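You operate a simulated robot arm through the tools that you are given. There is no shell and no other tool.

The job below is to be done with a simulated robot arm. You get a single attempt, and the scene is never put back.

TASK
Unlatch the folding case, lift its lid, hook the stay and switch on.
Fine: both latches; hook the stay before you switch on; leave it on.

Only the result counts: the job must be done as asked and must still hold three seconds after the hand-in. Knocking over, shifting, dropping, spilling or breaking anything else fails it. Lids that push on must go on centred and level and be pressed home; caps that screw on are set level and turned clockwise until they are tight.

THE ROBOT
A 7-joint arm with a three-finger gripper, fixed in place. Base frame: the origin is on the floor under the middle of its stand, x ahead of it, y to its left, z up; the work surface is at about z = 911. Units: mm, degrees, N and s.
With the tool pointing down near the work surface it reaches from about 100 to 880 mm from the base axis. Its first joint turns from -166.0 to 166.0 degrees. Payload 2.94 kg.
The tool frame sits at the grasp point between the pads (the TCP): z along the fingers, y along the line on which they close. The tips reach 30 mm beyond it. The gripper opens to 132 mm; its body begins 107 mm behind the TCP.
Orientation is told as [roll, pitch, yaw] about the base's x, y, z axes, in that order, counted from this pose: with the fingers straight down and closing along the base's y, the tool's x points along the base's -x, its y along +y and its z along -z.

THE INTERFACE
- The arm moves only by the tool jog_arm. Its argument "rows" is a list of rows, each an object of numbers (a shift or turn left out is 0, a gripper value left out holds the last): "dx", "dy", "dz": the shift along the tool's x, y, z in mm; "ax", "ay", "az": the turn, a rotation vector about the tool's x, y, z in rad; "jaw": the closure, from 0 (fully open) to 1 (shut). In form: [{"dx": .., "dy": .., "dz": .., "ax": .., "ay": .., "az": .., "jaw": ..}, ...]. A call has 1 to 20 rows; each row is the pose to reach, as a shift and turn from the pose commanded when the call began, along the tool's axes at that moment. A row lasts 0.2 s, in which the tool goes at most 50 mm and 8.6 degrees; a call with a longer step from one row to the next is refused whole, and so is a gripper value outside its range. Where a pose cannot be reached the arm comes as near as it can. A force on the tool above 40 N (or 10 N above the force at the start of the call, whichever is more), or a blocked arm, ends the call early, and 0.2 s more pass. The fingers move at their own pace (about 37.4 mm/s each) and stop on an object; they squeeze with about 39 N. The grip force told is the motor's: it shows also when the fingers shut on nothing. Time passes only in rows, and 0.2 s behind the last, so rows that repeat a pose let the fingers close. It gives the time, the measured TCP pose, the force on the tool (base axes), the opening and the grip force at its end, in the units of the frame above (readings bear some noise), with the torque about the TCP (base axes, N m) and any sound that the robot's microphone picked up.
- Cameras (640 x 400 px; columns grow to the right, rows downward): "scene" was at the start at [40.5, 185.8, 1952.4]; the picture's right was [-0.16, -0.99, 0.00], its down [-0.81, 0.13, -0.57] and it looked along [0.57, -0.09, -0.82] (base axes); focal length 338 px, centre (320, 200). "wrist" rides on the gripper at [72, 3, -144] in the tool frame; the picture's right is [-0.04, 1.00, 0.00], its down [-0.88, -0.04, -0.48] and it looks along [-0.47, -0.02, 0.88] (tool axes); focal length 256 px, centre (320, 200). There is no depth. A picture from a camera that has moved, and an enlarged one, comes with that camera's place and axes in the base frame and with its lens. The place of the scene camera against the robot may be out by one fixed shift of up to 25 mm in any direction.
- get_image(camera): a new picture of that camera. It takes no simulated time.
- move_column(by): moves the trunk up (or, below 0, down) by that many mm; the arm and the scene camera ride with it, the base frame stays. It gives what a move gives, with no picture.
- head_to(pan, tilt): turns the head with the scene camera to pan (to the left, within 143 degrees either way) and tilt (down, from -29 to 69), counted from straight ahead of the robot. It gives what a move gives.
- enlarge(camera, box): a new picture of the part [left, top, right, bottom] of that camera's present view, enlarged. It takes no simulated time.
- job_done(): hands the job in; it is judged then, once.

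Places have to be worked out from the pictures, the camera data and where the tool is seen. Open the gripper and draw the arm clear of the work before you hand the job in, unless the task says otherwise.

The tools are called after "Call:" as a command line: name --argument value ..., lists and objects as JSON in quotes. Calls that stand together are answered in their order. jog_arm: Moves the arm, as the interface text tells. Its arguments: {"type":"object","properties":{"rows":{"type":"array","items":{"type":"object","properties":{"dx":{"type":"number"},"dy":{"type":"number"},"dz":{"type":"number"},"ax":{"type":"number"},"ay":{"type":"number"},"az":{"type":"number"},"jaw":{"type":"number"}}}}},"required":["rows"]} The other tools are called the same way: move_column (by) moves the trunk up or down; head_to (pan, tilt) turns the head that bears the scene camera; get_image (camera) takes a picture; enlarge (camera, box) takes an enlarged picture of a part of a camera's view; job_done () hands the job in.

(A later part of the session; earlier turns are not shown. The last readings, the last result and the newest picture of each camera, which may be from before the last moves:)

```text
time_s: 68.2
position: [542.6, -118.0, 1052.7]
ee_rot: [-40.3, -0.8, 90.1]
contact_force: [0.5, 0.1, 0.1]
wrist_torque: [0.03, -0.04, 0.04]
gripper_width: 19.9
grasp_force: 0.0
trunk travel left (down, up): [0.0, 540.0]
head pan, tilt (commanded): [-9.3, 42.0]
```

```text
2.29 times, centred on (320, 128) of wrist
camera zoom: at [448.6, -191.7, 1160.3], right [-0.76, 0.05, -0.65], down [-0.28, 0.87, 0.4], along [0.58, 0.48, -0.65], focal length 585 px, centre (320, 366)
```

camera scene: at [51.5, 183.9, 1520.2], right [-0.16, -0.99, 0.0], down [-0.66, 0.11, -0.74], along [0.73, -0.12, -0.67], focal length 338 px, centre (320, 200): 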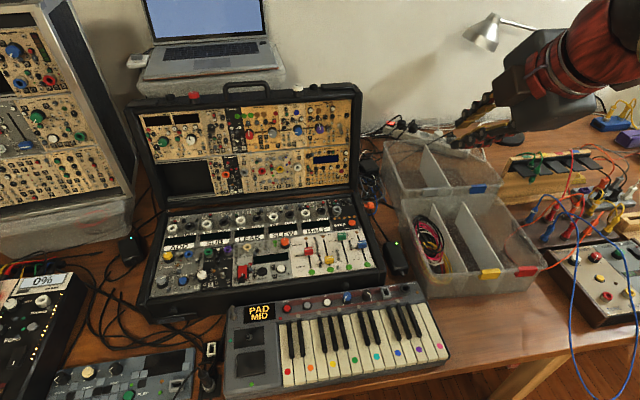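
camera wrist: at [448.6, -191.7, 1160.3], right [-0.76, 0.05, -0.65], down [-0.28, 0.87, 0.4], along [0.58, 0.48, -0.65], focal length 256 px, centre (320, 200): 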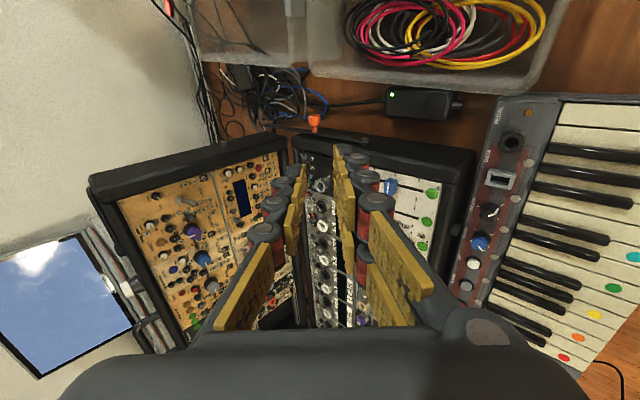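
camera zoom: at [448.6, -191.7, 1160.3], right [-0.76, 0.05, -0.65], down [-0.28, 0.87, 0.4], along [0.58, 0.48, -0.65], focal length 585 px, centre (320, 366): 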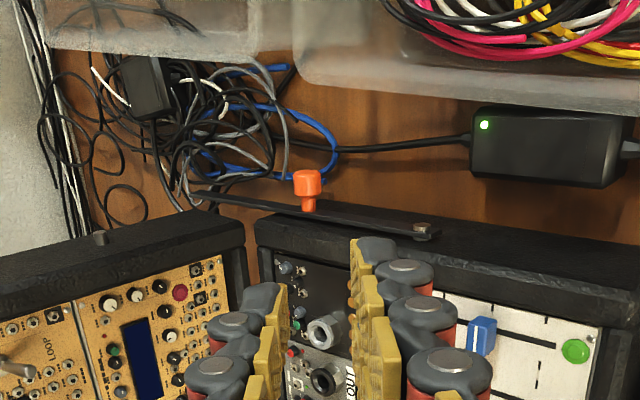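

The stay bar, bolt pivot, orange grip knob, hook end and the lid pin are all visible. I zoom more for geometry.

Call:
enlarge --camera "wrist" --box '[240, 90, 390, 170]'

Call:
enlarge --camera "wrist" --box '[190, 100, 310, 175]'

```text
4.27 times, centred on (315, 130) of wrist
camera zoom: at [448.6, -191.7, 1160.3], right [-0.76, 0.05, -0.65], down [-0.28, 0.87, 0.4], along [0.58, 0.48, -0.65], focal length 1092 px, centre (341, 499)
```

zoom: 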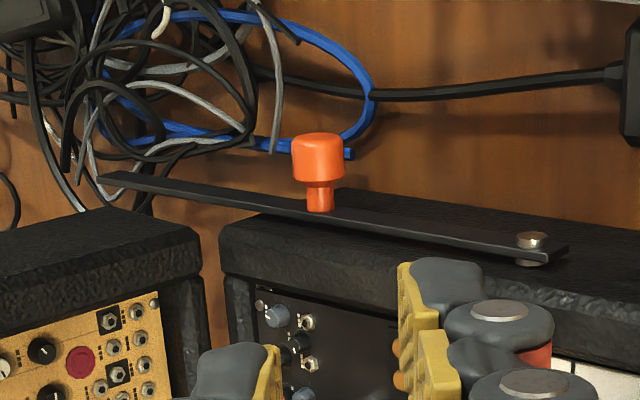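

```text
5.33 times, centred on (250, 138) of wrist
camera zoom: at [448.6, -191.7, 1160.3], right [-0.76, 0.05, -0.65], down [-0.28, 0.87, 0.4], along [0.58, 0.48, -0.65], focal length 1365 px, centre (693, 533)
```

zoom: 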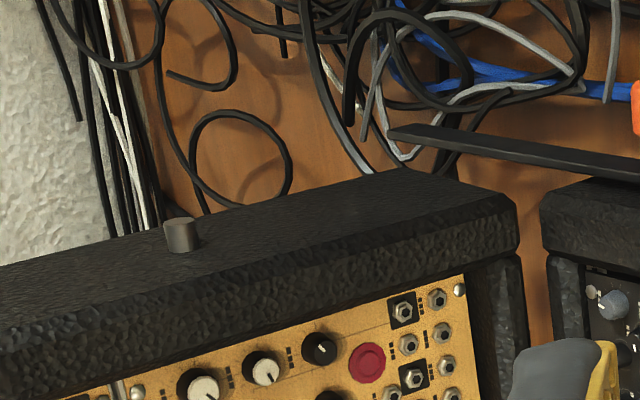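

Triangulated: stay pivot bolt (663, −75, 804), orange grip (760, −97, 815), bar tip ≈(912, −70, 808), lid pin (861, −72, 941) — 241 mm from the pivot at 35° up. I inspect the hook end's shape.

Call:
enlarge --camera "wrist" --box '[255, 118, 305, 143]'

Call:
enlarge --camera "wrist" --box '[295, 110, 375, 160]'

Call:
enlarge --camera "wrist" --box '[205, 125, 245, 150]'

```text
12.80 times, centred on (280, 130) of wrist
camera zoom: at [448.6, -191.7, 1160.3], right [-0.76, 0.05, -0.65], down [-0.28, 0.87, 0.4], along [0.58, 0.48, -0.65], focal length 3277 px, centre (832, 1090)
```

zoom: 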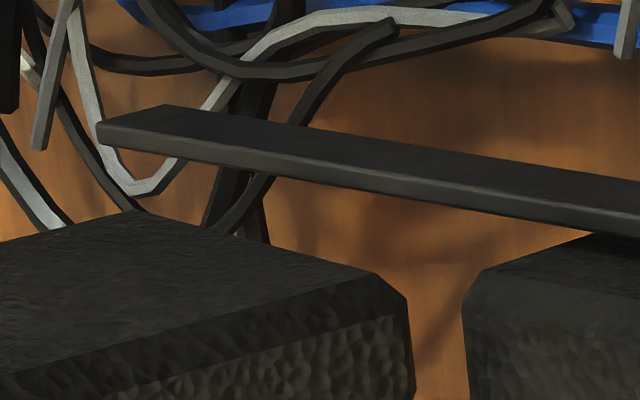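

```text
8.00 times, centred on (335, 135) of wrist
camera zoom: at [448.6, -191.7, 1160.3], right [-0.76, 0.05, -0.65], down [-0.28, 0.87, 0.4], along [0.58, 0.48, -0.65], focal length 2048 px, centre (200, 720)
```

zoom: 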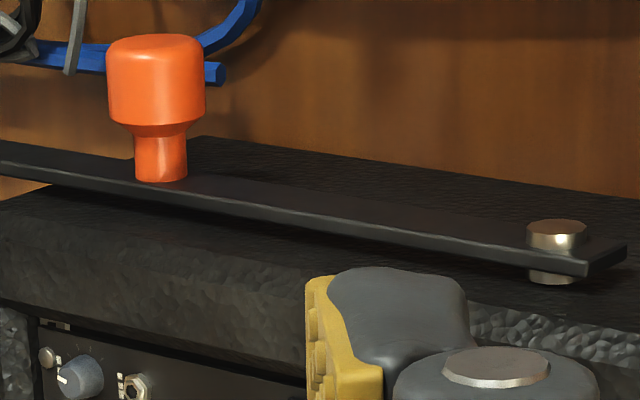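

```text
16.00 times, centred on (225, 138) of wrist
camera zoom: at [448.6, -191.7, 1160.3], right [-0.76, 0.05, -0.65], down [-0.28, 0.87, 0.4], along [0.58, 0.48, -0.65], focal length 4096 px, centre (1840, 1200)
```

zoom: 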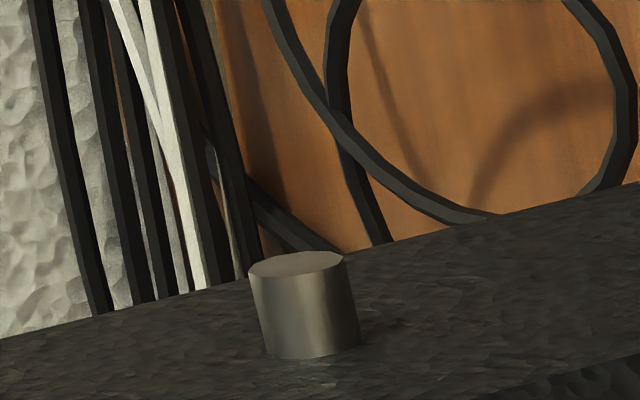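

No notch is visible, so the bar simply has to be swung up to the pin by its orange grip (round, Ø22, along y). I bring the tool above the grip, pointing straight down, closing along x, opened to ~45 mm.

Call:
jog_arm --rows '[{"dx": -2.5, "dy": -20, "dz": 32.9, "ax": -0.1155, "jaw": 0.66}, {"dx": -5, "dy": -40, "dz": 65.9, "ax": -0.231}, {"dx": -7.5, "dy": -60, "dz": 98.8, "ax": -0.3465}, {"dx": -10, "dy": -80, "dz": 131.7, "ax": -0.462}, {"dx": -12.5, "dy": -100, "dz": 164.7, "ax": -0.5775}, {"dx": -15, "dy": -120, "dz": 197.6, "ax": -0.693}]'

Call:
get_image --camera "wrist"

Call:
get_image --camera "scene"

```text
time_s: 69.6
position: [764.0, -99.5, 980.1]
ee_rot: [-0.6, -0.8, 90.1]
contact_force: [-0.2, 0.1, 0.0]
wrist_torque: [0.03, -0.04, 0.02]
gripper_width: 44.8
grasp_force: 0.1
trunk travel left (down, up): [0.0, 540.0]
head pan, tilt (commanded): [-9.3, 42.0]
```

```text
taken
camera wrist: at [760.1, -174.2, 1122.9], right [-1.0, 0.04, -0.01], down [0.03, 0.87, 0.49], along [0.03, 0.49, -0.87], focal length 256 px, centre (320, 200)
```

wrist: 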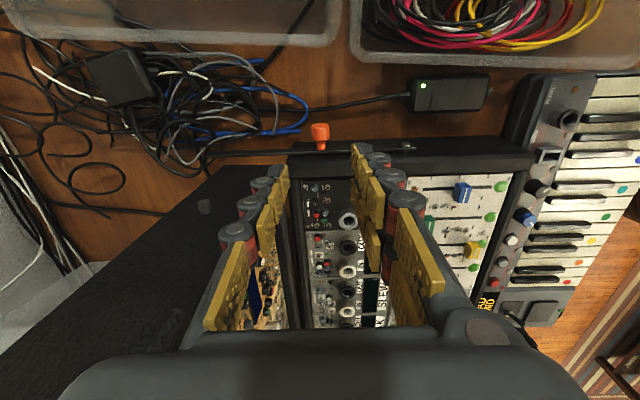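

```text
taken
camera scene: at [52.0, 183.6, 1520.1], right [-0.16, -0.99, 0.0], down [-0.66, 0.11, -0.74], along [0.73, -0.12, -0.67], focal length 338 px, centre (320, 200)
```

scene: 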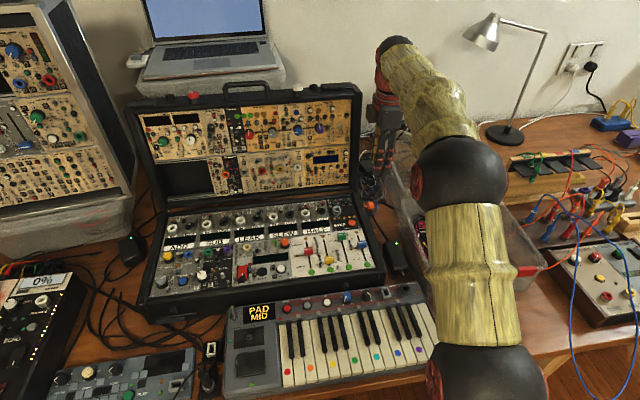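

The orange grip is right below, between the fingers. I zoom to refine its position.

Call:
enlarge --camera "wrist" --box '[200, 90, 440, 240]'

Call:
enlarge --camera "wrist" --box '[190, 110, 430, 170]'

```text
2.67 times, centred on (320, 165) of wrist
camera zoom: at [760.1, -174.2, 1122.9], right [-1.0, 0.04, -0.01], down [0.03, 0.87, 0.49], along [0.03, 0.49, -0.87], focal length 683 px, centre (320, 293)
```

zoom: 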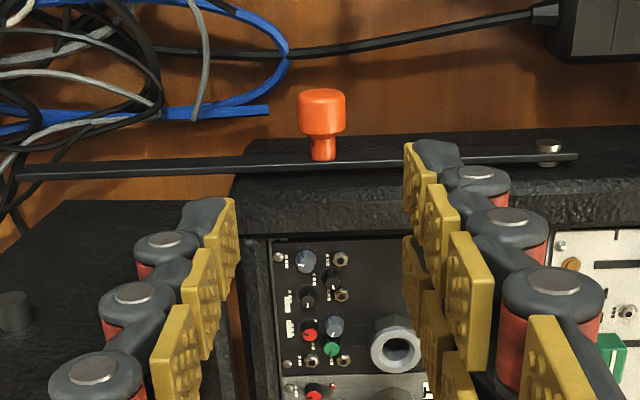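

```text
2.67 times, centred on (310, 140) of wrist
camera zoom: at [760.1, -174.2, 1122.9], right [-1.0, 0.04, -0.01], down [0.03, 0.87, 0.49], along [0.03, 0.49, -0.87], focal length 683 px, centre (347, 360)
```

zoom: 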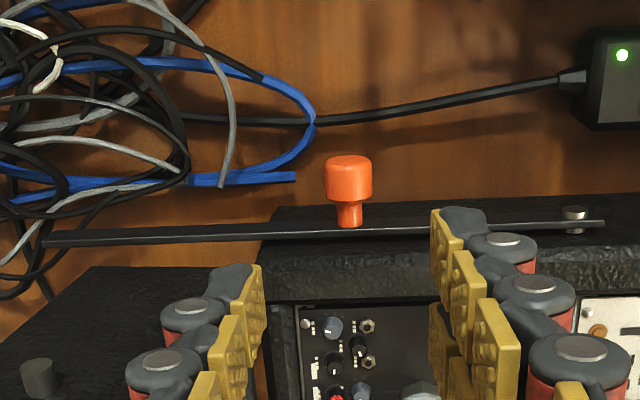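

Confirmed: grip axis at (765, −97, 815), bar face y≈−75, pin (862, −70, 939). I shift 6 mm outward to clear the bar and descend over the grip.

Call:
jog_arm --rows '[{"dx": 6, "dz": 35}, {"dx": 6, "dz": 75}, {"dx": 6, "dz": 110}, {"dx": 6, "dz": 135}]'

Call:
get_image --camera "wrist"

```text
time_s: 70.6
position: [765.3, -104.5, 843.2]
ee_rot: [-0.8, -0.8, 90.1]
contact_force: [0.2, -0.3, 0.7]
wrist_torque: [-0.03, 0.01, 0.02]
gripper_width: 44.9
grasp_force: 0.1
trunk travel left (down, up): [0.0, 540.0]
head pan, tilt (commanded): [-9.3, 42.0]
```

```text
taken
camera wrist: at [761.1, -178.9, 986.2], right [-1.0, 0.04, -0.01], down [0.03, 0.87, 0.49], along [0.03, 0.49, -0.87], focal length 256 px, centre (320, 200)
```

wrist: 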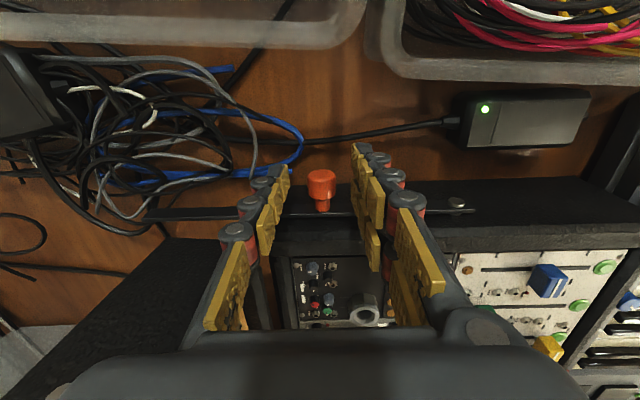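

The grip is between the fingertips. I descend 16 mm more and close.

Call:
jog_arm --rows '[{"dz": 8}, {"dz": 16}, {"dz": 16, "jaw": 0.8}, {"dz": 16, "jaw": 0.9}, {"dz": 16, "jaw": 1}, {"dz": 16, "jaw": 1}, {"dz": 16, "jaw": 1}]'

Call:
get_image --camera "wrist"

Call:
enlarge --camera "wrist" --box '[240, 120, 400, 220]'

```text
time_s: 72.2
position: [764.5, -105.2, 826.9]
ee_rot: [-0.6, -0.8, 90.1]
contact_force: [-11.4, -0.1, -2.3]
wrist_torque: [-0.08, 0.15, 0.47]
gripper_width: 20.0
grasp_force: 43.6
trunk travel left (down, up): [0.0, 540.0]
head pan, tilt (commanded): [-9.3, 42.0]
```

```text
taken
camera wrist: at [760.6, -179.3, 970.0], right [-1.0, 0.04, -0.01], down [0.03, 0.87, 0.49], along [0.03, 0.49, -0.87], focal length 256 px, centre (320, 200)
```

wrist: 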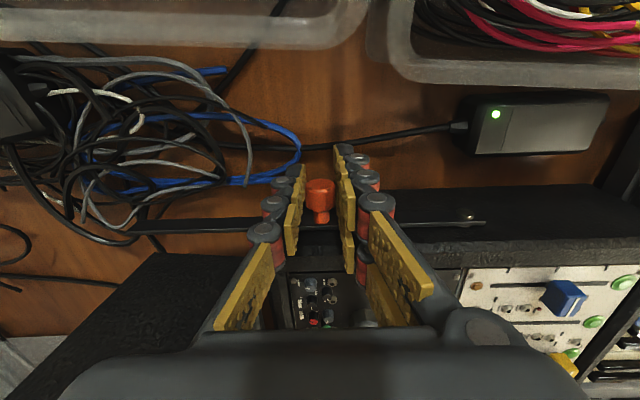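

```text
4.00 times, centred on (320, 170) of wrist
camera zoom: at [760.6, -179.3, 970.0], right [-1.0, 0.04, -0.01], down [0.03, 0.87, 0.49], along [0.03, 0.49, -0.87], focal length 1024 px, centre (320, 320)
```

zoom: 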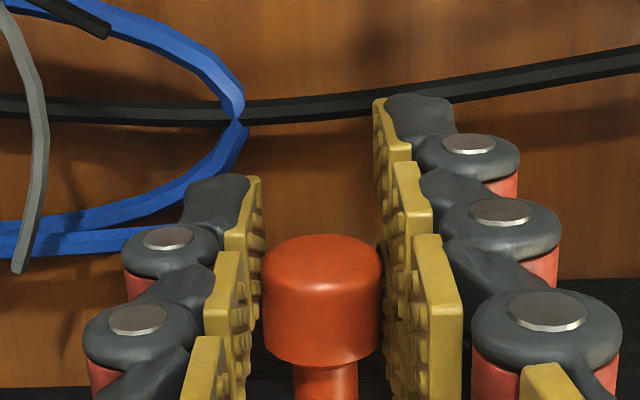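

Gripped (20 mm). I start swinging the stay up about its pivot, first ~20°.

Call:
jog_arm --rows '[{"dy": 0.5, "dz": -9}, {"dy": 2.1, "dz": -17.8}, {"dy": 4.4, "dz": -26.5}, {"dy": 7.2, "dz": -35}]'

Call:
get_image --camera "wrist"

Call:
get_image --camera "scene"

```text
time_s: 73.2
position: [758.7, -106.0, 862.8]
ee_rot: [-0.7, -0.8, 90.1]
contact_force: [-11.2, 2.6, -3.1]
wrist_torque: [0.0, 0.18, 0.47]
gripper_width: 19.7
grasp_force: 45.0
trunk travel left (down, up): [0.0, 540.0]
head pan, tilt (commanded): [-9.3, 42.0]
```

```text
taken
camera wrist: at [753.6, -179.5, 1007.0], right [-1.0, 0.04, -0.01], down [0.03, 0.87, 0.49], along [0.03, 0.49, -0.87], focal length 256 px, centre (320, 200)
```

wrist: 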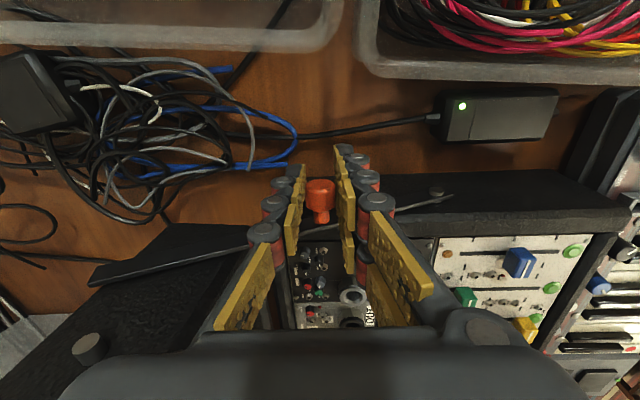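

```text
taken
camera scene: at [51.4, 184.0, 1520.2], right [-0.16, -0.99, 0.0], down [-0.66, 0.11, -0.74], along [0.73, -0.12, -0.67], focal length 338 px, centre (320, 200)
```

scene: 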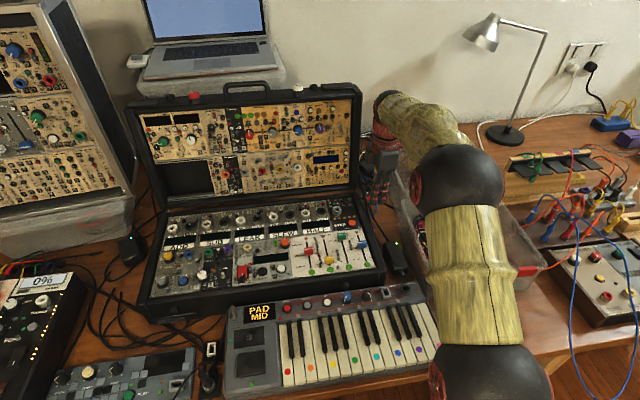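

The stay swings freely. I zoom on its end and the lid pin as they approach.

Call:
enlarge --camera "wrist" --box '[50, 220, 250, 370]'

Call:
enlarge --camera "scene" --box '[340, 120, 420, 220]'

```text
2.67 times, centred on (150, 295) of wrist
camera zoom: at [753.6, -179.5, 1007.0], right [-1.0, 0.04, -0.01], down [0.03, 0.87, 0.49], along [0.03, 0.49, -0.87], focal length 683 px, centre (773, -53)
```

zoom: 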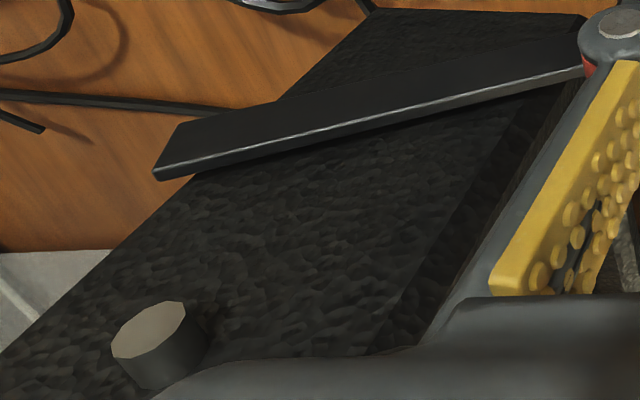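

```text
4.00 times, centred on (380, 170) of scene
camera zoom: at [51.4, 184.0, 1520.2], right [-0.16, -0.99, 0.0], down [-0.66, 0.11, -0.74], along [0.73, -0.12, -0.67], focal length 1353 px, centre (80, 320)
```

zoom: 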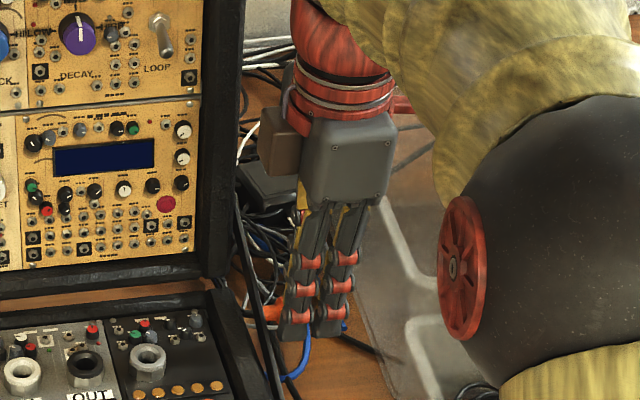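

The bar is plain and about 20 mm wide; the pin is Ø16 and stands in its path. I raise it further in small steps toward the pin, watching force and sound.

Call:
jog_arm --rows '[{"dy": 1.4, "dz": -3.3}, {"dy": 2.9, "dz": -6.6}, {"dy": 4.6, "dz": -9.8}, {"dy": 6.3, "dz": -13}]'

Call:
get_image --camera "wrist"

Call:
enlarge --camera "wrist" --box '[20, 240, 260, 390]'

```text
time_s: 74.2
position: [751.9, -105.7, 876.4]
ee_rot: [-0.7, -0.8, 90.1]
contact_force: [-8.0, 8.3, -5.0]
wrist_torque: [0.14, -0.02, 0.57]
gripper_width: 20.0
grasp_force: 44.9
trunk travel left (down, up): [0.0, 540.0]
head pan, tilt (commanded): [-9.3, 42.0]
```

```text
taken
camera wrist: at [748.0, -179.7, 1019.6], right [-1.0, 0.04, -0.01], down [0.03, 0.87, 0.49], along [0.03, 0.49, -0.87], focal length 256 px, centre (320, 200)
```

wrist: 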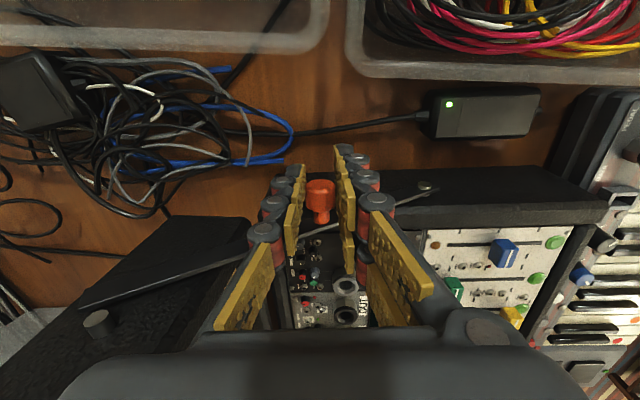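

```text
2.67 times, centred on (140, 315) of wrist
camera zoom: at [748.0, -179.7, 1019.6], right [-1.0, 0.04, -0.01], down [0.03, 0.87, 0.49], along [0.03, 0.49, -0.87], focal length 683 px, centre (800, -107)
```

zoom: 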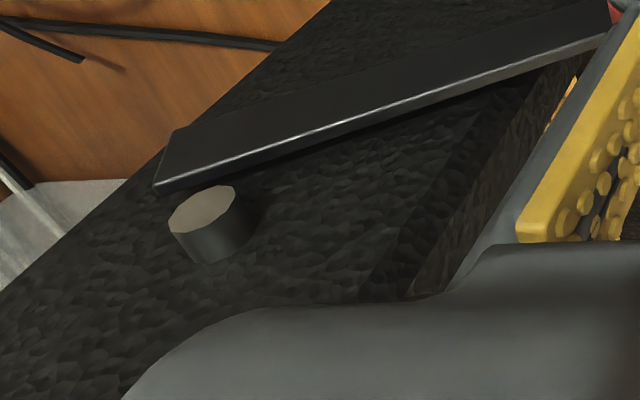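

The bar's top edge is right at the pin. I go up 2° more in fine steps.

Call:
jog_arm --rows '[{"dy": 0.9, "dz": -1.6}, {"dy": 1.8, "dz": -3.1}, {"dy": 1.8, "dz": -3.1}]'

Call:
enlarge --camera "wrist" --box '[20, 240, 260, 390]'

```text
time_s: 75.0
position: [751.3, -105.0, 879.1]
ee_rot: [-0.7, -0.7, 90.1]
contact_force: [-4.6, 8.5, -3.6]
wrist_torque: [0.0, -0.14, 0.52]
gripper_width: 19.8
grasp_force: 45.1
trunk travel left (down, up): [0.0, 540.0]
head pan, tilt (commanded): [-9.3, 42.0]
```

```text
2.67 times, centred on (140, 315) of wrist
camera zoom: at [746.2, -179.8, 1022.8], right [-1.0, 0.04, -0.01], down [0.03, 0.87, 0.49], along [0.03, 0.49, -0.87], focal length 683 px, centre (800, -107)
```

zoom: 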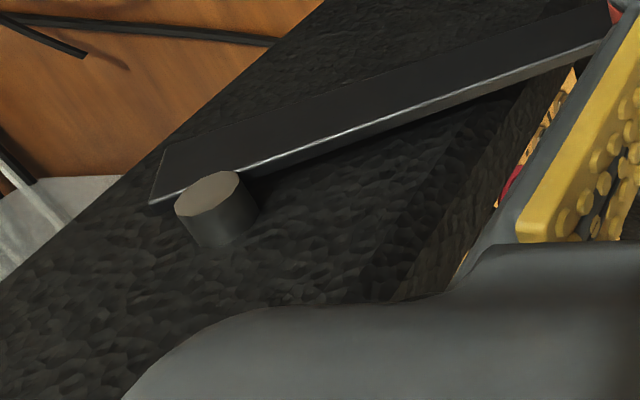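

Still no contact force; the bar is just beneath the pin. I continue another 3° in 1° steps.

Call:
jog_arm --rows '[{"dy": 0.9, "dz": -1.5}, {"dy": 1.9, "dz": -3}, {"dy": 2.9, "dz": -4.5}, {"dy": 2.9, "dz": -4.5}]'

Call:
enlarge --camera "wrist" --box '[20, 240, 260, 390]'

```text
time_s: 76.0
position: [748.1, -104.8, 884.3]
ee_rot: [-0.8, -0.7, 90.1]
contact_force: [7.9, 11.2, 3.6]
wrist_torque: [0.24, -0.36, 0.3]
gripper_width: 19.6
grasp_force: 45.2
trunk travel left (down, up): [0.0, 540.0]
head pan, tilt (commanded): [-9.3, 42.0]
```

```text
2.67 times, centred on (140, 315) of wrist
camera zoom: at [743.5, -179.9, 1026.7], right [-1.0, 0.04, -0.01], down [0.03, 0.87, 0.49], along [0.03, 0.49, -0.87], focal length 683 px, centre (800, -107)
```

zoom: 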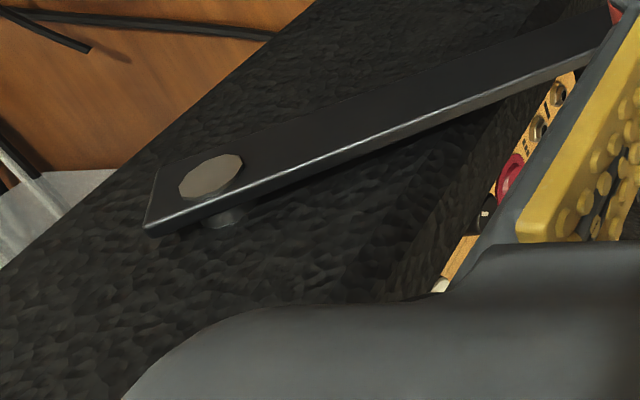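

The pin now appears through the bar's end and the forces changed sign. I take a closer look at how the bar sits on the pin.

Call:
enlarge --camera "wrist" --box '[60, 280, 130, 340]'

Call:
enlarge --camera "scene" --box '[330, 110, 400, 210]'

```text
6.67 times, centred on (95, 310) of wrist
camera zoom: at [743.5, -179.9, 1026.7], right [-1.0, 0.04, -0.01], down [0.03, 0.87, 0.49], along [0.03, 0.49, -0.87], focal length 1707 px, centre (1820, -533)
```

zoom: 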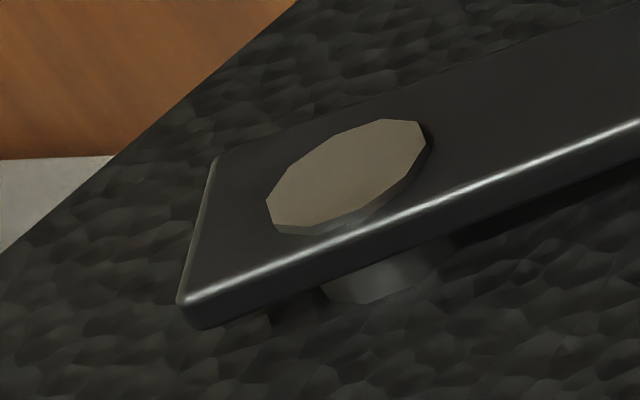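

```text
4.00 times, centred on (365, 160) of scene
camera zoom: at [52.2, 184.8, 1520.1], right [-0.16, -0.99, 0.0], down [-0.66, 0.11, -0.74], along [0.73, -0.12, -0.67], focal length 1353 px, centre (140, 360)
```

zoom: 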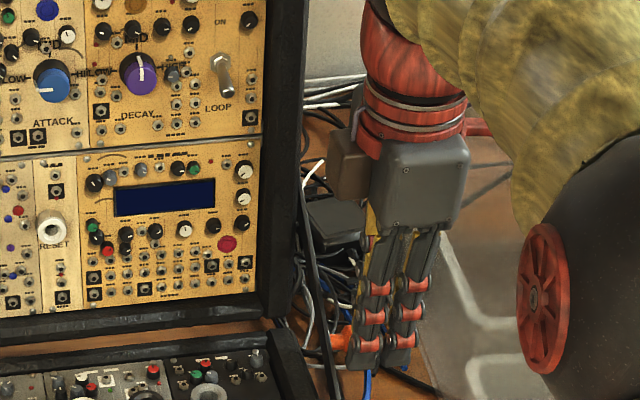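

The pin sits in the middle of the bar's end. I test whether it is held by nudging the grip 2.5 mm back down and watching the force.

Call:
jog_arm --rows '[{"dy": -0.7, "dz": 1.0}, {"dy": -1.4, "dz": 2.1}, {"dy": -1.4, "dz": 2.1}]'

Call:
enlarge --camera "wrist" --box '[60, 280, 130, 340]'

```text
time_s: 76.8
position: [748.5, -107.0, 881.7]
ee_rot: [-0.8, -0.7, 90.0]
contact_force: [10.9, 11.8, 10.5]
wrist_torque: [0.34, -0.08, 0.25]
gripper_width: 20.0
grasp_force: 44.6
trunk travel left (down, up): [0.0, 540.0]
head pan, tilt (commanded): [-9.3, 42.0]
```

```text
6.67 times, centred on (95, 310) of wrist
camera zoom: at [744.6, -180.0, 1024.9], right [-1.0, 0.04, -0.01], down [0.03, 0.87, 0.49], along [0.03, 0.49, -0.87], focal length 1707 px, centre (1820, -533)
```

zoom: 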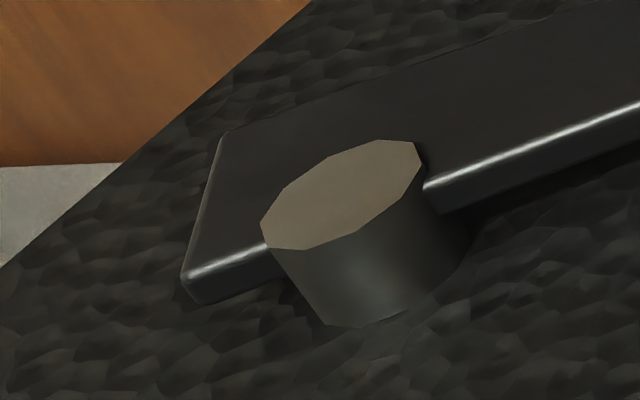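

The bar slid off-centre freely, so it is not latched there. I bring it back onto the pin while relieving the side loads, and watch for a catch.

Call:
jog_arm --rows '[{"dx": -0.8, "dy": -0.1, "dz": -1.6}, {"dx": -1.5, "dy": -0.3, "dz": -3.2}, {"dx": -1.5, "dy": -0.3, "dz": -3.2}]'

Call:
enlarge --camera "wrist" --box '[60, 280, 130, 340]'

```text
time_s: 77.6
position: [747.8, -105.8, 883.3]
ee_rot: [-0.5, -0.5, 90.2]
contact_force: [3.5, 5.0, -0.1]
wrist_torque: [-0.43, -0.36, 0.33]
gripper_width: 19.8
grasp_force: 44.3
trunk travel left (down, up): [0.0, 540.0]
head pan, tilt (commanded): [-9.3, 42.0]
```

```text
6.67 times, centred on (95, 310) of wrist
camera zoom: at [744.2, -180.0, 1026.5], right [-1.0, 0.04, -0.01], down [0.03, 0.87, 0.49], along [0.03, 0.49, -0.87], focal length 1707 px, centre (1820, -533)
```

zoom: 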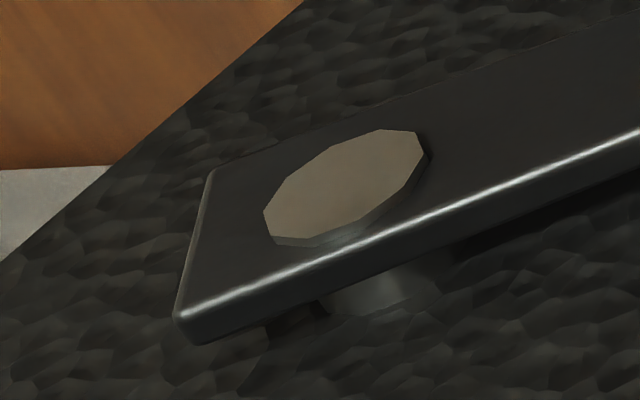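

Aligned again with low load. I go up a further 3° in small steps to feel for a catch or end stop.

Call:
jog_arm --rows '[{"dy": 0.5, "dz": -0.8}, {"dy": 1, "dz": -1.6}, {"dy": 1.5, "dz": -2.3}, {"dy": 2.0, "dz": -3.1}, {"dy": 2.0, "dz": -3.1}]'

Call:
enlarge --camera "wrist" --box '[50, 280, 130, 350]'

```text
time_s: 78.8
position: [748.1, -105.9, 884.6]
ee_rot: [-0.5, -0.8, 90.1]
contact_force: [9.1, -1.0, -17.6]
wrist_torque: [-0.5, -0.3, 0.26]
gripper_width: 19.8
grasp_force: 43.9
trunk travel left (down, up): [0.0, 540.0]
head pan, tilt (commanded): [-9.3, 42.0]
```

```text
5.71 times, centred on (90, 315) of wrist
camera zoom: at [743.6, -180.2, 1027.4], right [-1.0, 0.04, -0.01], down [0.03, 0.87, 0.49], along [0.03, 0.49, -0.87], focal length 1463 px, centre (1634, -457)
```

zoom: 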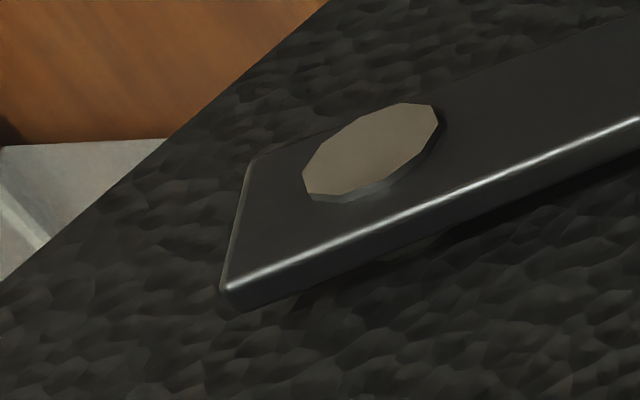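

Now there is a clear resistance (~20 N) just past the pin — an end stop or catch. I nudge it down again to see whether it is now held.

Call:
jog_arm --rows '[{"dy": -1, "dz": 1.6}, {"dy": -2, "dz": 3.1}, {"dy": -2.7, "dz": 4.1}, {"dy": -3.4, "dz": 5.2}, {"dy": -3.4, "dz": 5.2}]'

Call:
enlarge --camera "wrist" --box '[50, 280, 130, 350]'

```text
time_s: 80.0
position: [749.6, -106.0, 882.5]
ee_rot: [-0.6, -0.7, 90.2]
contact_force: [-17.4, -2.8, -6.2]
wrist_torque: [0.1, 0.48, 0.61]
gripper_width: 19.8
grasp_force: 44.1
trunk travel left (down, up): [0.0, 540.0]
head pan, tilt (commanded): [-9.3, 42.0]
```

```text
5.71 times, centred on (90, 315) of wrist
camera zoom: at [744.9, -180.2, 1025.3], right [-1.0, 0.04, -0.01], down [0.03, 0.87, 0.49], along [0.03, 0.49, -0.87], focal length 1463 px, centre (1634, -457)
```

zoom: 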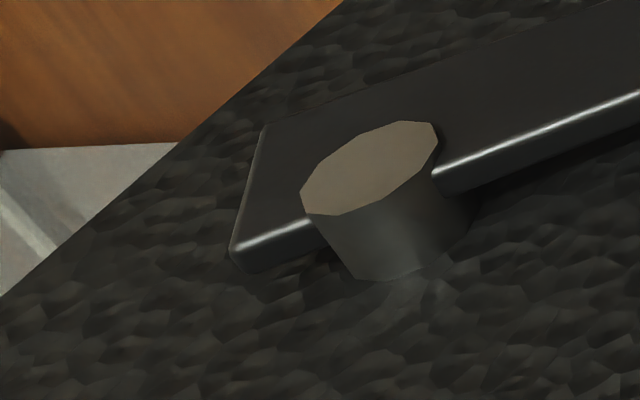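

It still moves freely, so there's no catch when gripped; the upper stop coincides with the pin lying in the bar's end. I push it up to that stop and let go there, to see whether it stays.

Call:
jog_arm --rows '[{"dy": 0.8, "dz": -1.2}, {"dy": 1.6, "dz": -2.4}, {"dy": 2.4, "dz": -3.6}, {"dy": 3.2, "dz": -4.8}, {"dy": 3.2, "dz": -4.8}]'

Call:
jog_arm --rows '[{"jaw": 0.82}, {"jaw": 0.78}, {"jaw": 0.75}]'

Call:
get_image --camera "wrist"

Call:
enlarge --camera "wrist" --box '[50, 280, 130, 350]'

```text
time_s: 81.2
position: [747.8, -105.6, 885.2]
ee_rot: [-0.5, -0.8, 90.1]
contact_force: [-2.9, -6.4, -20.8]
wrist_torque: [-0.63, -0.13, 0.39]
gripper_width: 19.8
grasp_force: 44.9
trunk travel left (down, up): [0.0, 540.0]
head pan, tilt (commanded): [-9.3, 42.0]
```

```text
time_s: 82.0
position: [746.5, -106.1, 887.8]
ee_rot: [-0.8, -0.9, 90.1]
contact_force: [0.0, -0.2, 0.2]
wrist_torque: [-0.01, 0.01, 0.0]
gripper_width: 33.1
grasp_force: 0.1
trunk travel left (down, up): [0.0, 540.0]
head pan, tilt (commanded): [-9.3, 42.0]
```

```text
taken
camera wrist: at [742.7, -179.5, 1030.6], right [-1.0, 0.04, -0.01], down [0.03, 0.87, 0.49], along [0.03, 0.49, -0.87], focal length 256 px, centre (320, 200)
```

wrist: 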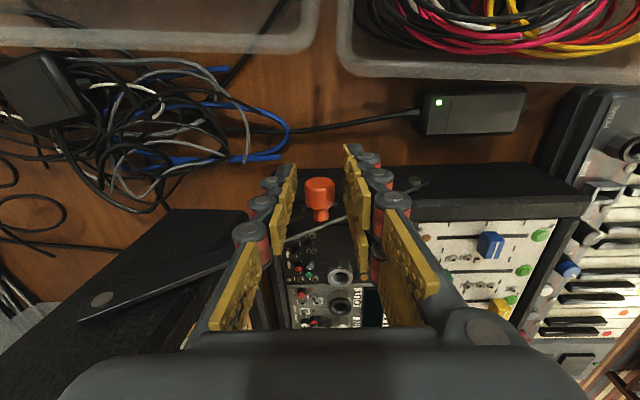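

```text
5.71 times, centred on (90, 315) of wrist
camera zoom: at [742.7, -179.5, 1030.6], right [-1.0, 0.04, -0.01], down [0.03, 0.87, 0.49], along [0.03, 0.49, -0.87], focal length 1463 px, centre (1634, -457)
```

zoom: 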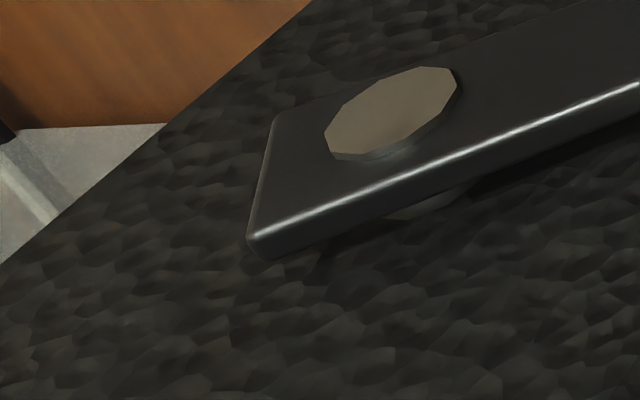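

The stay stays put after release. I re-grip lightly and nudge down again to learn whether it has locked onto the pin.

Call:
jog_arm --rows '[{"jaw": 0.85}, {"jaw": 1}, {"jaw": 1}, {"jaw": 1}]'

Call:
jog_arm --rows '[{"dy": -0.8, "dz": 1.2}, {"dy": -1.6, "dz": 2.4}, {"dy": -2.4, "dz": 3.6}]'

Call:
enlarge --camera "wrist" --box '[50, 280, 130, 350]'

```text
time_s: 83.0
position: [747.0, -105.4, 887.8]
ee_rot: [-0.7, -0.7, 90.1]
contact_force: [7.1, -0.2, 1.3]
wrist_torque: [0.04, -0.13, 0.28]
gripper_width: 19.9
grasp_force: 43.4
trunk travel left (down, up): [0.0, 540.0]
head pan, tilt (commanded): [-9.3, 42.0]
```

```text
time_s: 83.8
position: [749.9, -105.1, 883.8]
ee_rot: [-0.7, -0.8, 90.0]
contact_force: [0.1, -1.6, 4.1]
wrist_torque: [-0.18, 0.14, 0.35]
gripper_width: 19.7
grasp_force: 45.2
trunk travel left (down, up): [0.0, 540.0]
head pan, tilt (commanded): [-9.3, 42.0]
```

```text
5.71 times, centred on (90, 315) of wrist
camera zoom: at [745.3, -179.6, 1026.8], right [-1.0, 0.04, -0.01], down [0.03, 0.87, 0.49], along [0.03, 0.49, -0.87], focal length 1463 px, centre (1634, -457)
```

zoom: 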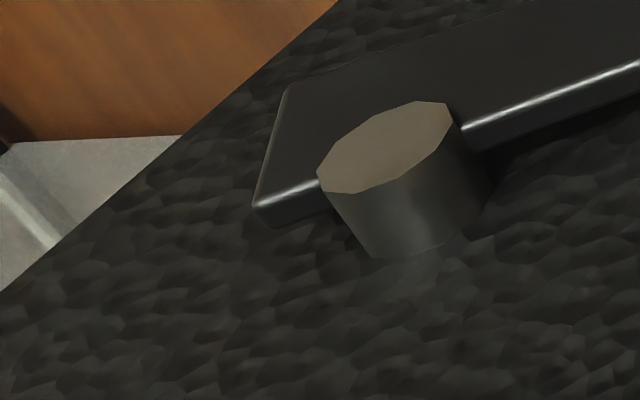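

It is only friction-held so far. I push it back up to its stop, release and lift the tool straight up off the grip.

Call:
jog_arm --rows '[{"dy": 0.8, "dz": -1.2}, {"dy": 1.6, "dz": -2.4}, {"dy": 2.4, "dz": -3.6}, {"dy": 2.9, "dz": -4.4}, {"dy": 2.9, "dz": -4.4}]'

Call:
jog_arm --rows '[{"jaw": 0.82}, {"jaw": 0.75}, {"jaw": 0.7}, {"jaw": 0.7, "dz": -15}, {"dz": -35}, {"dz": -60}, {"dz": -95}, {"dz": -130}]'

Call:
get_image --camera "wrist"

```text
time_s: 85.0
position: [746.8, -105.6, 886.6]
ee_rot: [-0.7, -0.8, 90.1]
contact_force: [11.2, 1.1, -6.8]
wrist_torque: [-0.12, -0.34, 0.17]
gripper_width: 20.2
grasp_force: 44.6
trunk travel left (down, up): [0.0, 540.0]
head pan, tilt (commanded): [-9.3, 42.0]
```

```text
time_s: 86.8
position: [744.1, -106.1, 1018.0]
ee_rot: [-0.7, -0.8, 90.1]
contact_force: [-0.8, -0.7, -0.1]
wrist_torque: [-0.02, 0.01, 0.02]
gripper_width: 39.8
grasp_force: 0.2
trunk travel left (down, up): [0.0, 540.0]
head pan, tilt (commanded): [-9.3, 42.0]
```

```text
taken
camera wrist: at [740.0, -181.7, 1160.8], right [-1.0, 0.04, -0.01], down [0.03, 0.87, 0.49], along [0.03, 0.49, -0.87], focal length 256 px, centre (320, 200)
```

wrist: 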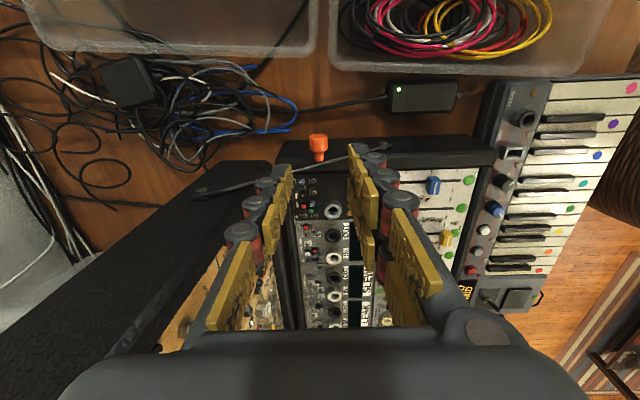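

Call:
enlarge --camera "wrist" --box '[160, 120, 400, 230]'

Call:
enlarge --camera "wrist" --box '[175, 165, 235, 205]'

```text
2.67 times, centred on (280, 175) of wrist
camera zoom: at [740.0, -181.7, 1160.8], right [-1.0, 0.04, -0.01], down [0.03, 0.87, 0.49], along [0.03, 0.49, -0.87], focal length 683 px, centre (427, 267)
```

zoom: 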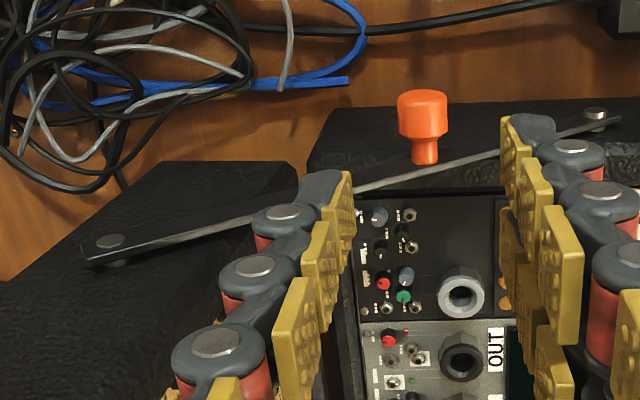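

```text
10.00 times, centred on (205, 185) of wrist
camera zoom: at [740.0, -181.7, 1160.8], right [-1.0, 0.04, -0.01], down [0.03, 0.87, 0.49], along [0.03, 0.49, -0.87], focal length 2560 px, centre (1470, 350)
```

zoom: 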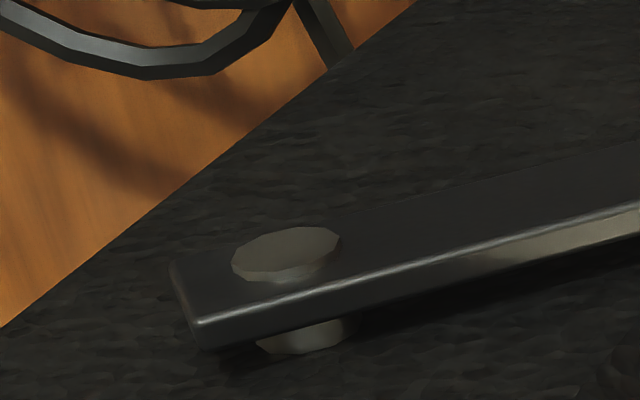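

Visually the pin now sits in the bar's end just like the pivot bolt at the other end. To learn whether the lid is really held, I go back to the handle for a gentle pull test.

Call:
jog_arm --rows '[{"dz": -47}, {"dz": -94}, {"dz": -141}, {"dz": -188}, {"dz": -236}, {"dx": -40, "dy": -5, "dz": -236, "ax": 0.0864}, {"dx": -80, "dy": -10, "dz": -236, "ax": 0.1728}, {"dx": -120, "dy": -15, "dz": -236, "ax": 0.2591}, {"dx": -160, "dy": -20, "dz": -236, "ax": 0.3455}, {"dx": -200, "dy": -25, "dz": -236, "ax": 0.4319}, {"dx": -240, "dy": -30, "dz": -236, "ax": 0.5183}, {"dx": -281, "dy": -36, "dz": -236, "ax": 0.6046}, {"dx": -322, "dy": -41, "dz": -236, "ax": 0.691, "jaw": 0.82}]'

Call:
get_image --camera "wrist"

Call:
get_image --camera "scene"

```text
time_s: 89.6
position: [782.2, 211.9, 1260.2]
ee_rot: [-40.4, -0.7, 90.1]
contact_force: [-0.4, -0.4, -0.2]
wrist_torque: [0.0, 0.02, 0.03]
gripper_width: 23.9
grasp_force: 0.0
out of reach, approached as far as the arm can: row 3, 4, 5, 6, 7, 8
trunk travel left (down, up): [0.0, 540.0]
head pan, tilt (commanded): [-9.3, 42.0]
```

```text
taken
camera wrist: at [687.3, 138.5, 1366.8], right [-0.76, 0.05, -0.65], down [-0.28, 0.87, 0.4], along [0.58, 0.49, -0.65], focal length 256 px, centre (320, 200)
```

wrist: 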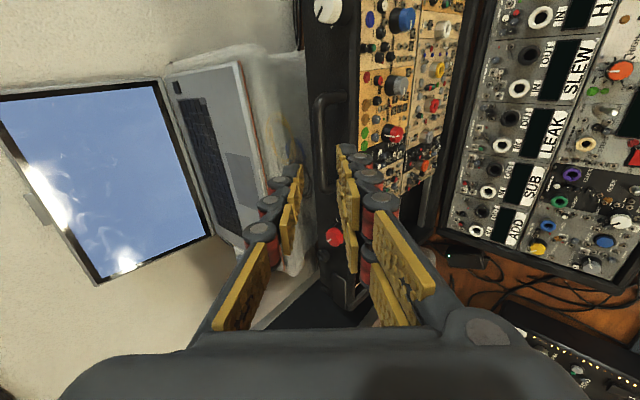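

```text
taken
camera scene: at [51.9, 183.7, 1520.2], right [-0.16, -0.99, 0.0], down [-0.66, 0.11, -0.74], along [0.73, -0.12, -0.67], focal length 338 px, centre (320, 200)
```

scene: 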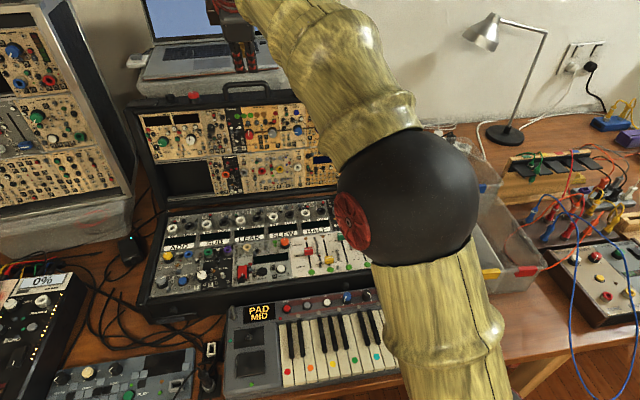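

I measure the handle's offset in this view before approaching.

Call:
enlarge --camera "wrist" --box '[280, 80, 380, 220]'

```text
2.86 times, centred on (330, 150) of wrist
camera zoom: at [687.3, 138.5, 1366.8], right [-0.76, 0.05, -0.65], down [-0.28, 0.87, 0.4], along [0.58, 0.49, -0.65], focal length 731 px, centre (291, 343)
```

zoom: 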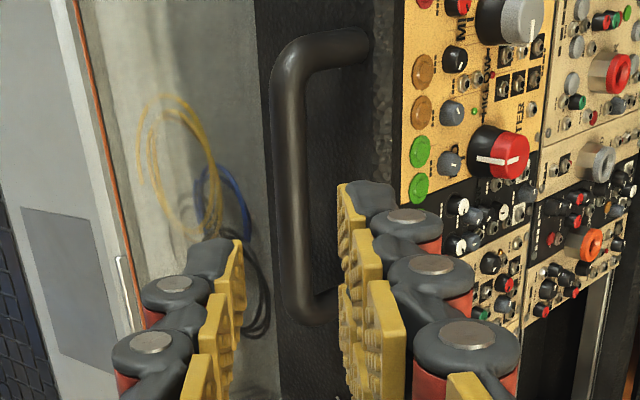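

The bar is centred. I advance 112 mm along the tool axis and close on the handle.

Call:
jog_arm --rows '[{"dx": -3, "dz": 25}, {"dx": -4, "dz": 50}, {"dx": -4, "dz": 75}, {"dx": -4, "dz": 95}, {"dx": -4, "dz": 112}]'

Call:
get_image --camera "wrist"

```text
time_s: 90.8
position: [854.4, 216.7, 1172.9]
ee_rot: [-40.2, -0.8, 90.1]
contact_force: [-0.1, 0.7, 0.2]
wrist_torque: [-0.03, 0.0, 0.01]
gripper_width: 23.8
grasp_force: 0.0
trunk travel left (down, up): [0.0, 540.0]
head pan, tilt (commanded): [-9.3, 42.0]
```

```text
taken
camera wrist: at [760.5, 143.3, 1279.5], right [-0.76, 0.05, -0.65], down [-0.28, 0.87, 0.4], along [0.58, 0.48, -0.65], focal length 256 px, centre (320, 200)
```

wrist: 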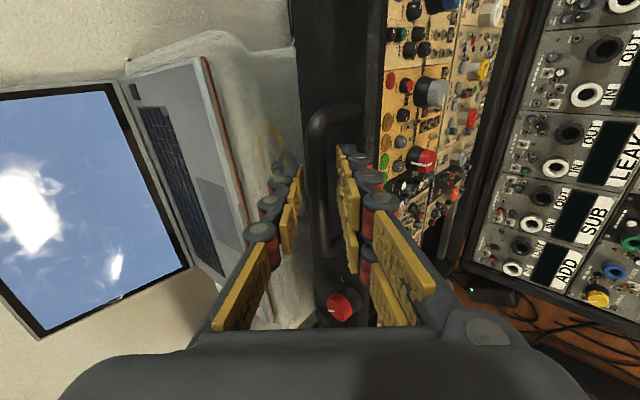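

Bar is between the pads. I close and pull the lid gently 5 mm toward closing, reading the force.

Call:
jog_arm --rows '[{"jaw": 0.9}, {"jaw": 1}, {"jaw": 1}]'

Call:
jog_arm --rows '[{"dy": 1.2, "dz": -1.5}, {"dy": 2.4, "dz": -3.1}, {"dy": 2.4, "dz": -3.1}]'

Call:
jog_arm --rows '[{"dy": 1.2, "dz": -1.5}, {"dy": 2.4, "dz": -3.1}, {"dy": 2.4, "dz": -3.1}]'

```text
time_s: 91.6
position: [855.7, 218.3, 1172.4]
ee_rot: [-40.3, -0.8, 90.1]
contact_force: [5.1, 0.7, 1.4]
wrist_torque: [0.18, -0.08, -0.05]
gripper_width: 11.9
grasp_force: 32.2
trunk travel left (down, up): [0.0, 540.0]
head pan, tilt (commanded): [-9.3, 42.0]
```

```text
time_s: 92.4
position: [853.2, 216.9, 1173.3]
ee_rot: [-40.2, -0.8, 90.1]
contact_force: [19.5, 3.4, 3.7]
wrist_torque: [0.04, -0.18, -0.15]
gripper_width: 11.7
grasp_force: 38.3
trunk travel left (down, up): [0.0, 540.0]
head pan, tilt (commanded): [-9.3, 42.0]
```

```text
time_s: 93.0
position: [852.6, 216.6, 1172.7]
ee_rot: [-40.5, -0.8, 90.0]
contact_force: [25.8, 3.9, -1.2]
wrist_torque: [0.0, -0.15, -0.19]
gripper_width: 11.9
grasp_force: 38.7
trunk travel left (down, up): [0.0, 540.0]
head pan, tilt (commanded): [-9.3, 42.0]
stopped in row 2: the force on the tool passed its limit at 43 N (the readings are from after the stop); the commanded pose is now the measured one
```

The lid now resists over 40 N with hardly any motion — the stay holds it, so it is hooked. I relax the pull, release the handle and retreat along the tool axis.

Call:
jog_arm --rows '[{"dy": -1.8, "dz": 2.3}, {"dy": -1.8, "dz": 2.3, "jaw": 0.86}, {"dy": -1.8, "dz": 2.3, "jaw": 0.83}, {"dy": -1.8, "dz": 2.3, "jaw": 0.83}]'

Call:
jog_arm --rows '[{"dz": -12}, {"dz": -26}, {"dz": -42}, {"dz": -60}, {"dz": -85}, {"dz": -110}]'

Call:
get_image --camera "wrist"

```text
time_s: 94.0
position: [852.2, 216.8, 1174.5]
ee_rot: [-40.7, -0.7, 90.1]
contact_force: [0.0, -0.3, -0.1]
wrist_torque: [0.0, 0.01, 0.0]
gripper_width: 22.3
grasp_force: 0.0
trunk travel left (down, up): [0.0, 540.0]
head pan, tilt (commanded): [-9.3, 42.0]
```

```text
time_s: 95.4
position: [779.2, 215.2, 1261.1]
ee_rot: [-40.6, -0.8, 90.0]
contact_force: [-0.2, -0.2, 0.5]
wrist_torque: [-0.03, 0.01, -0.01]
gripper_width: 22.4
grasp_force: 0.1
trunk travel left (down, up): [0.0, 540.0]
head pan, tilt (commanded): [-9.3, 42.0]
```

```text
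taken
camera wrist: at [683.9, 141.3, 1366.9], right [-0.76, 0.05, -0.65], down [-0.28, 0.87, 0.4], along [0.59, 0.49, -0.65], focal length 256 px, centre (320, 200)
```

wrist: 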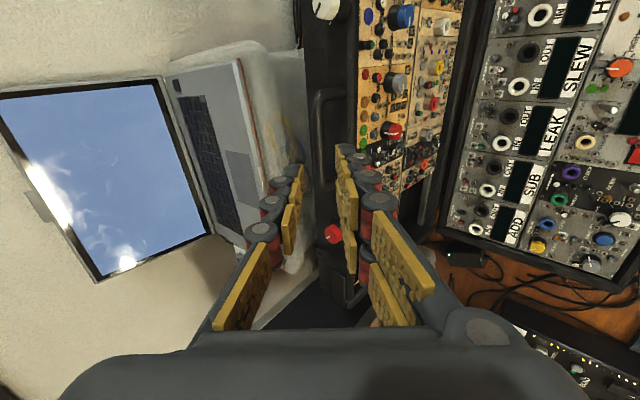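

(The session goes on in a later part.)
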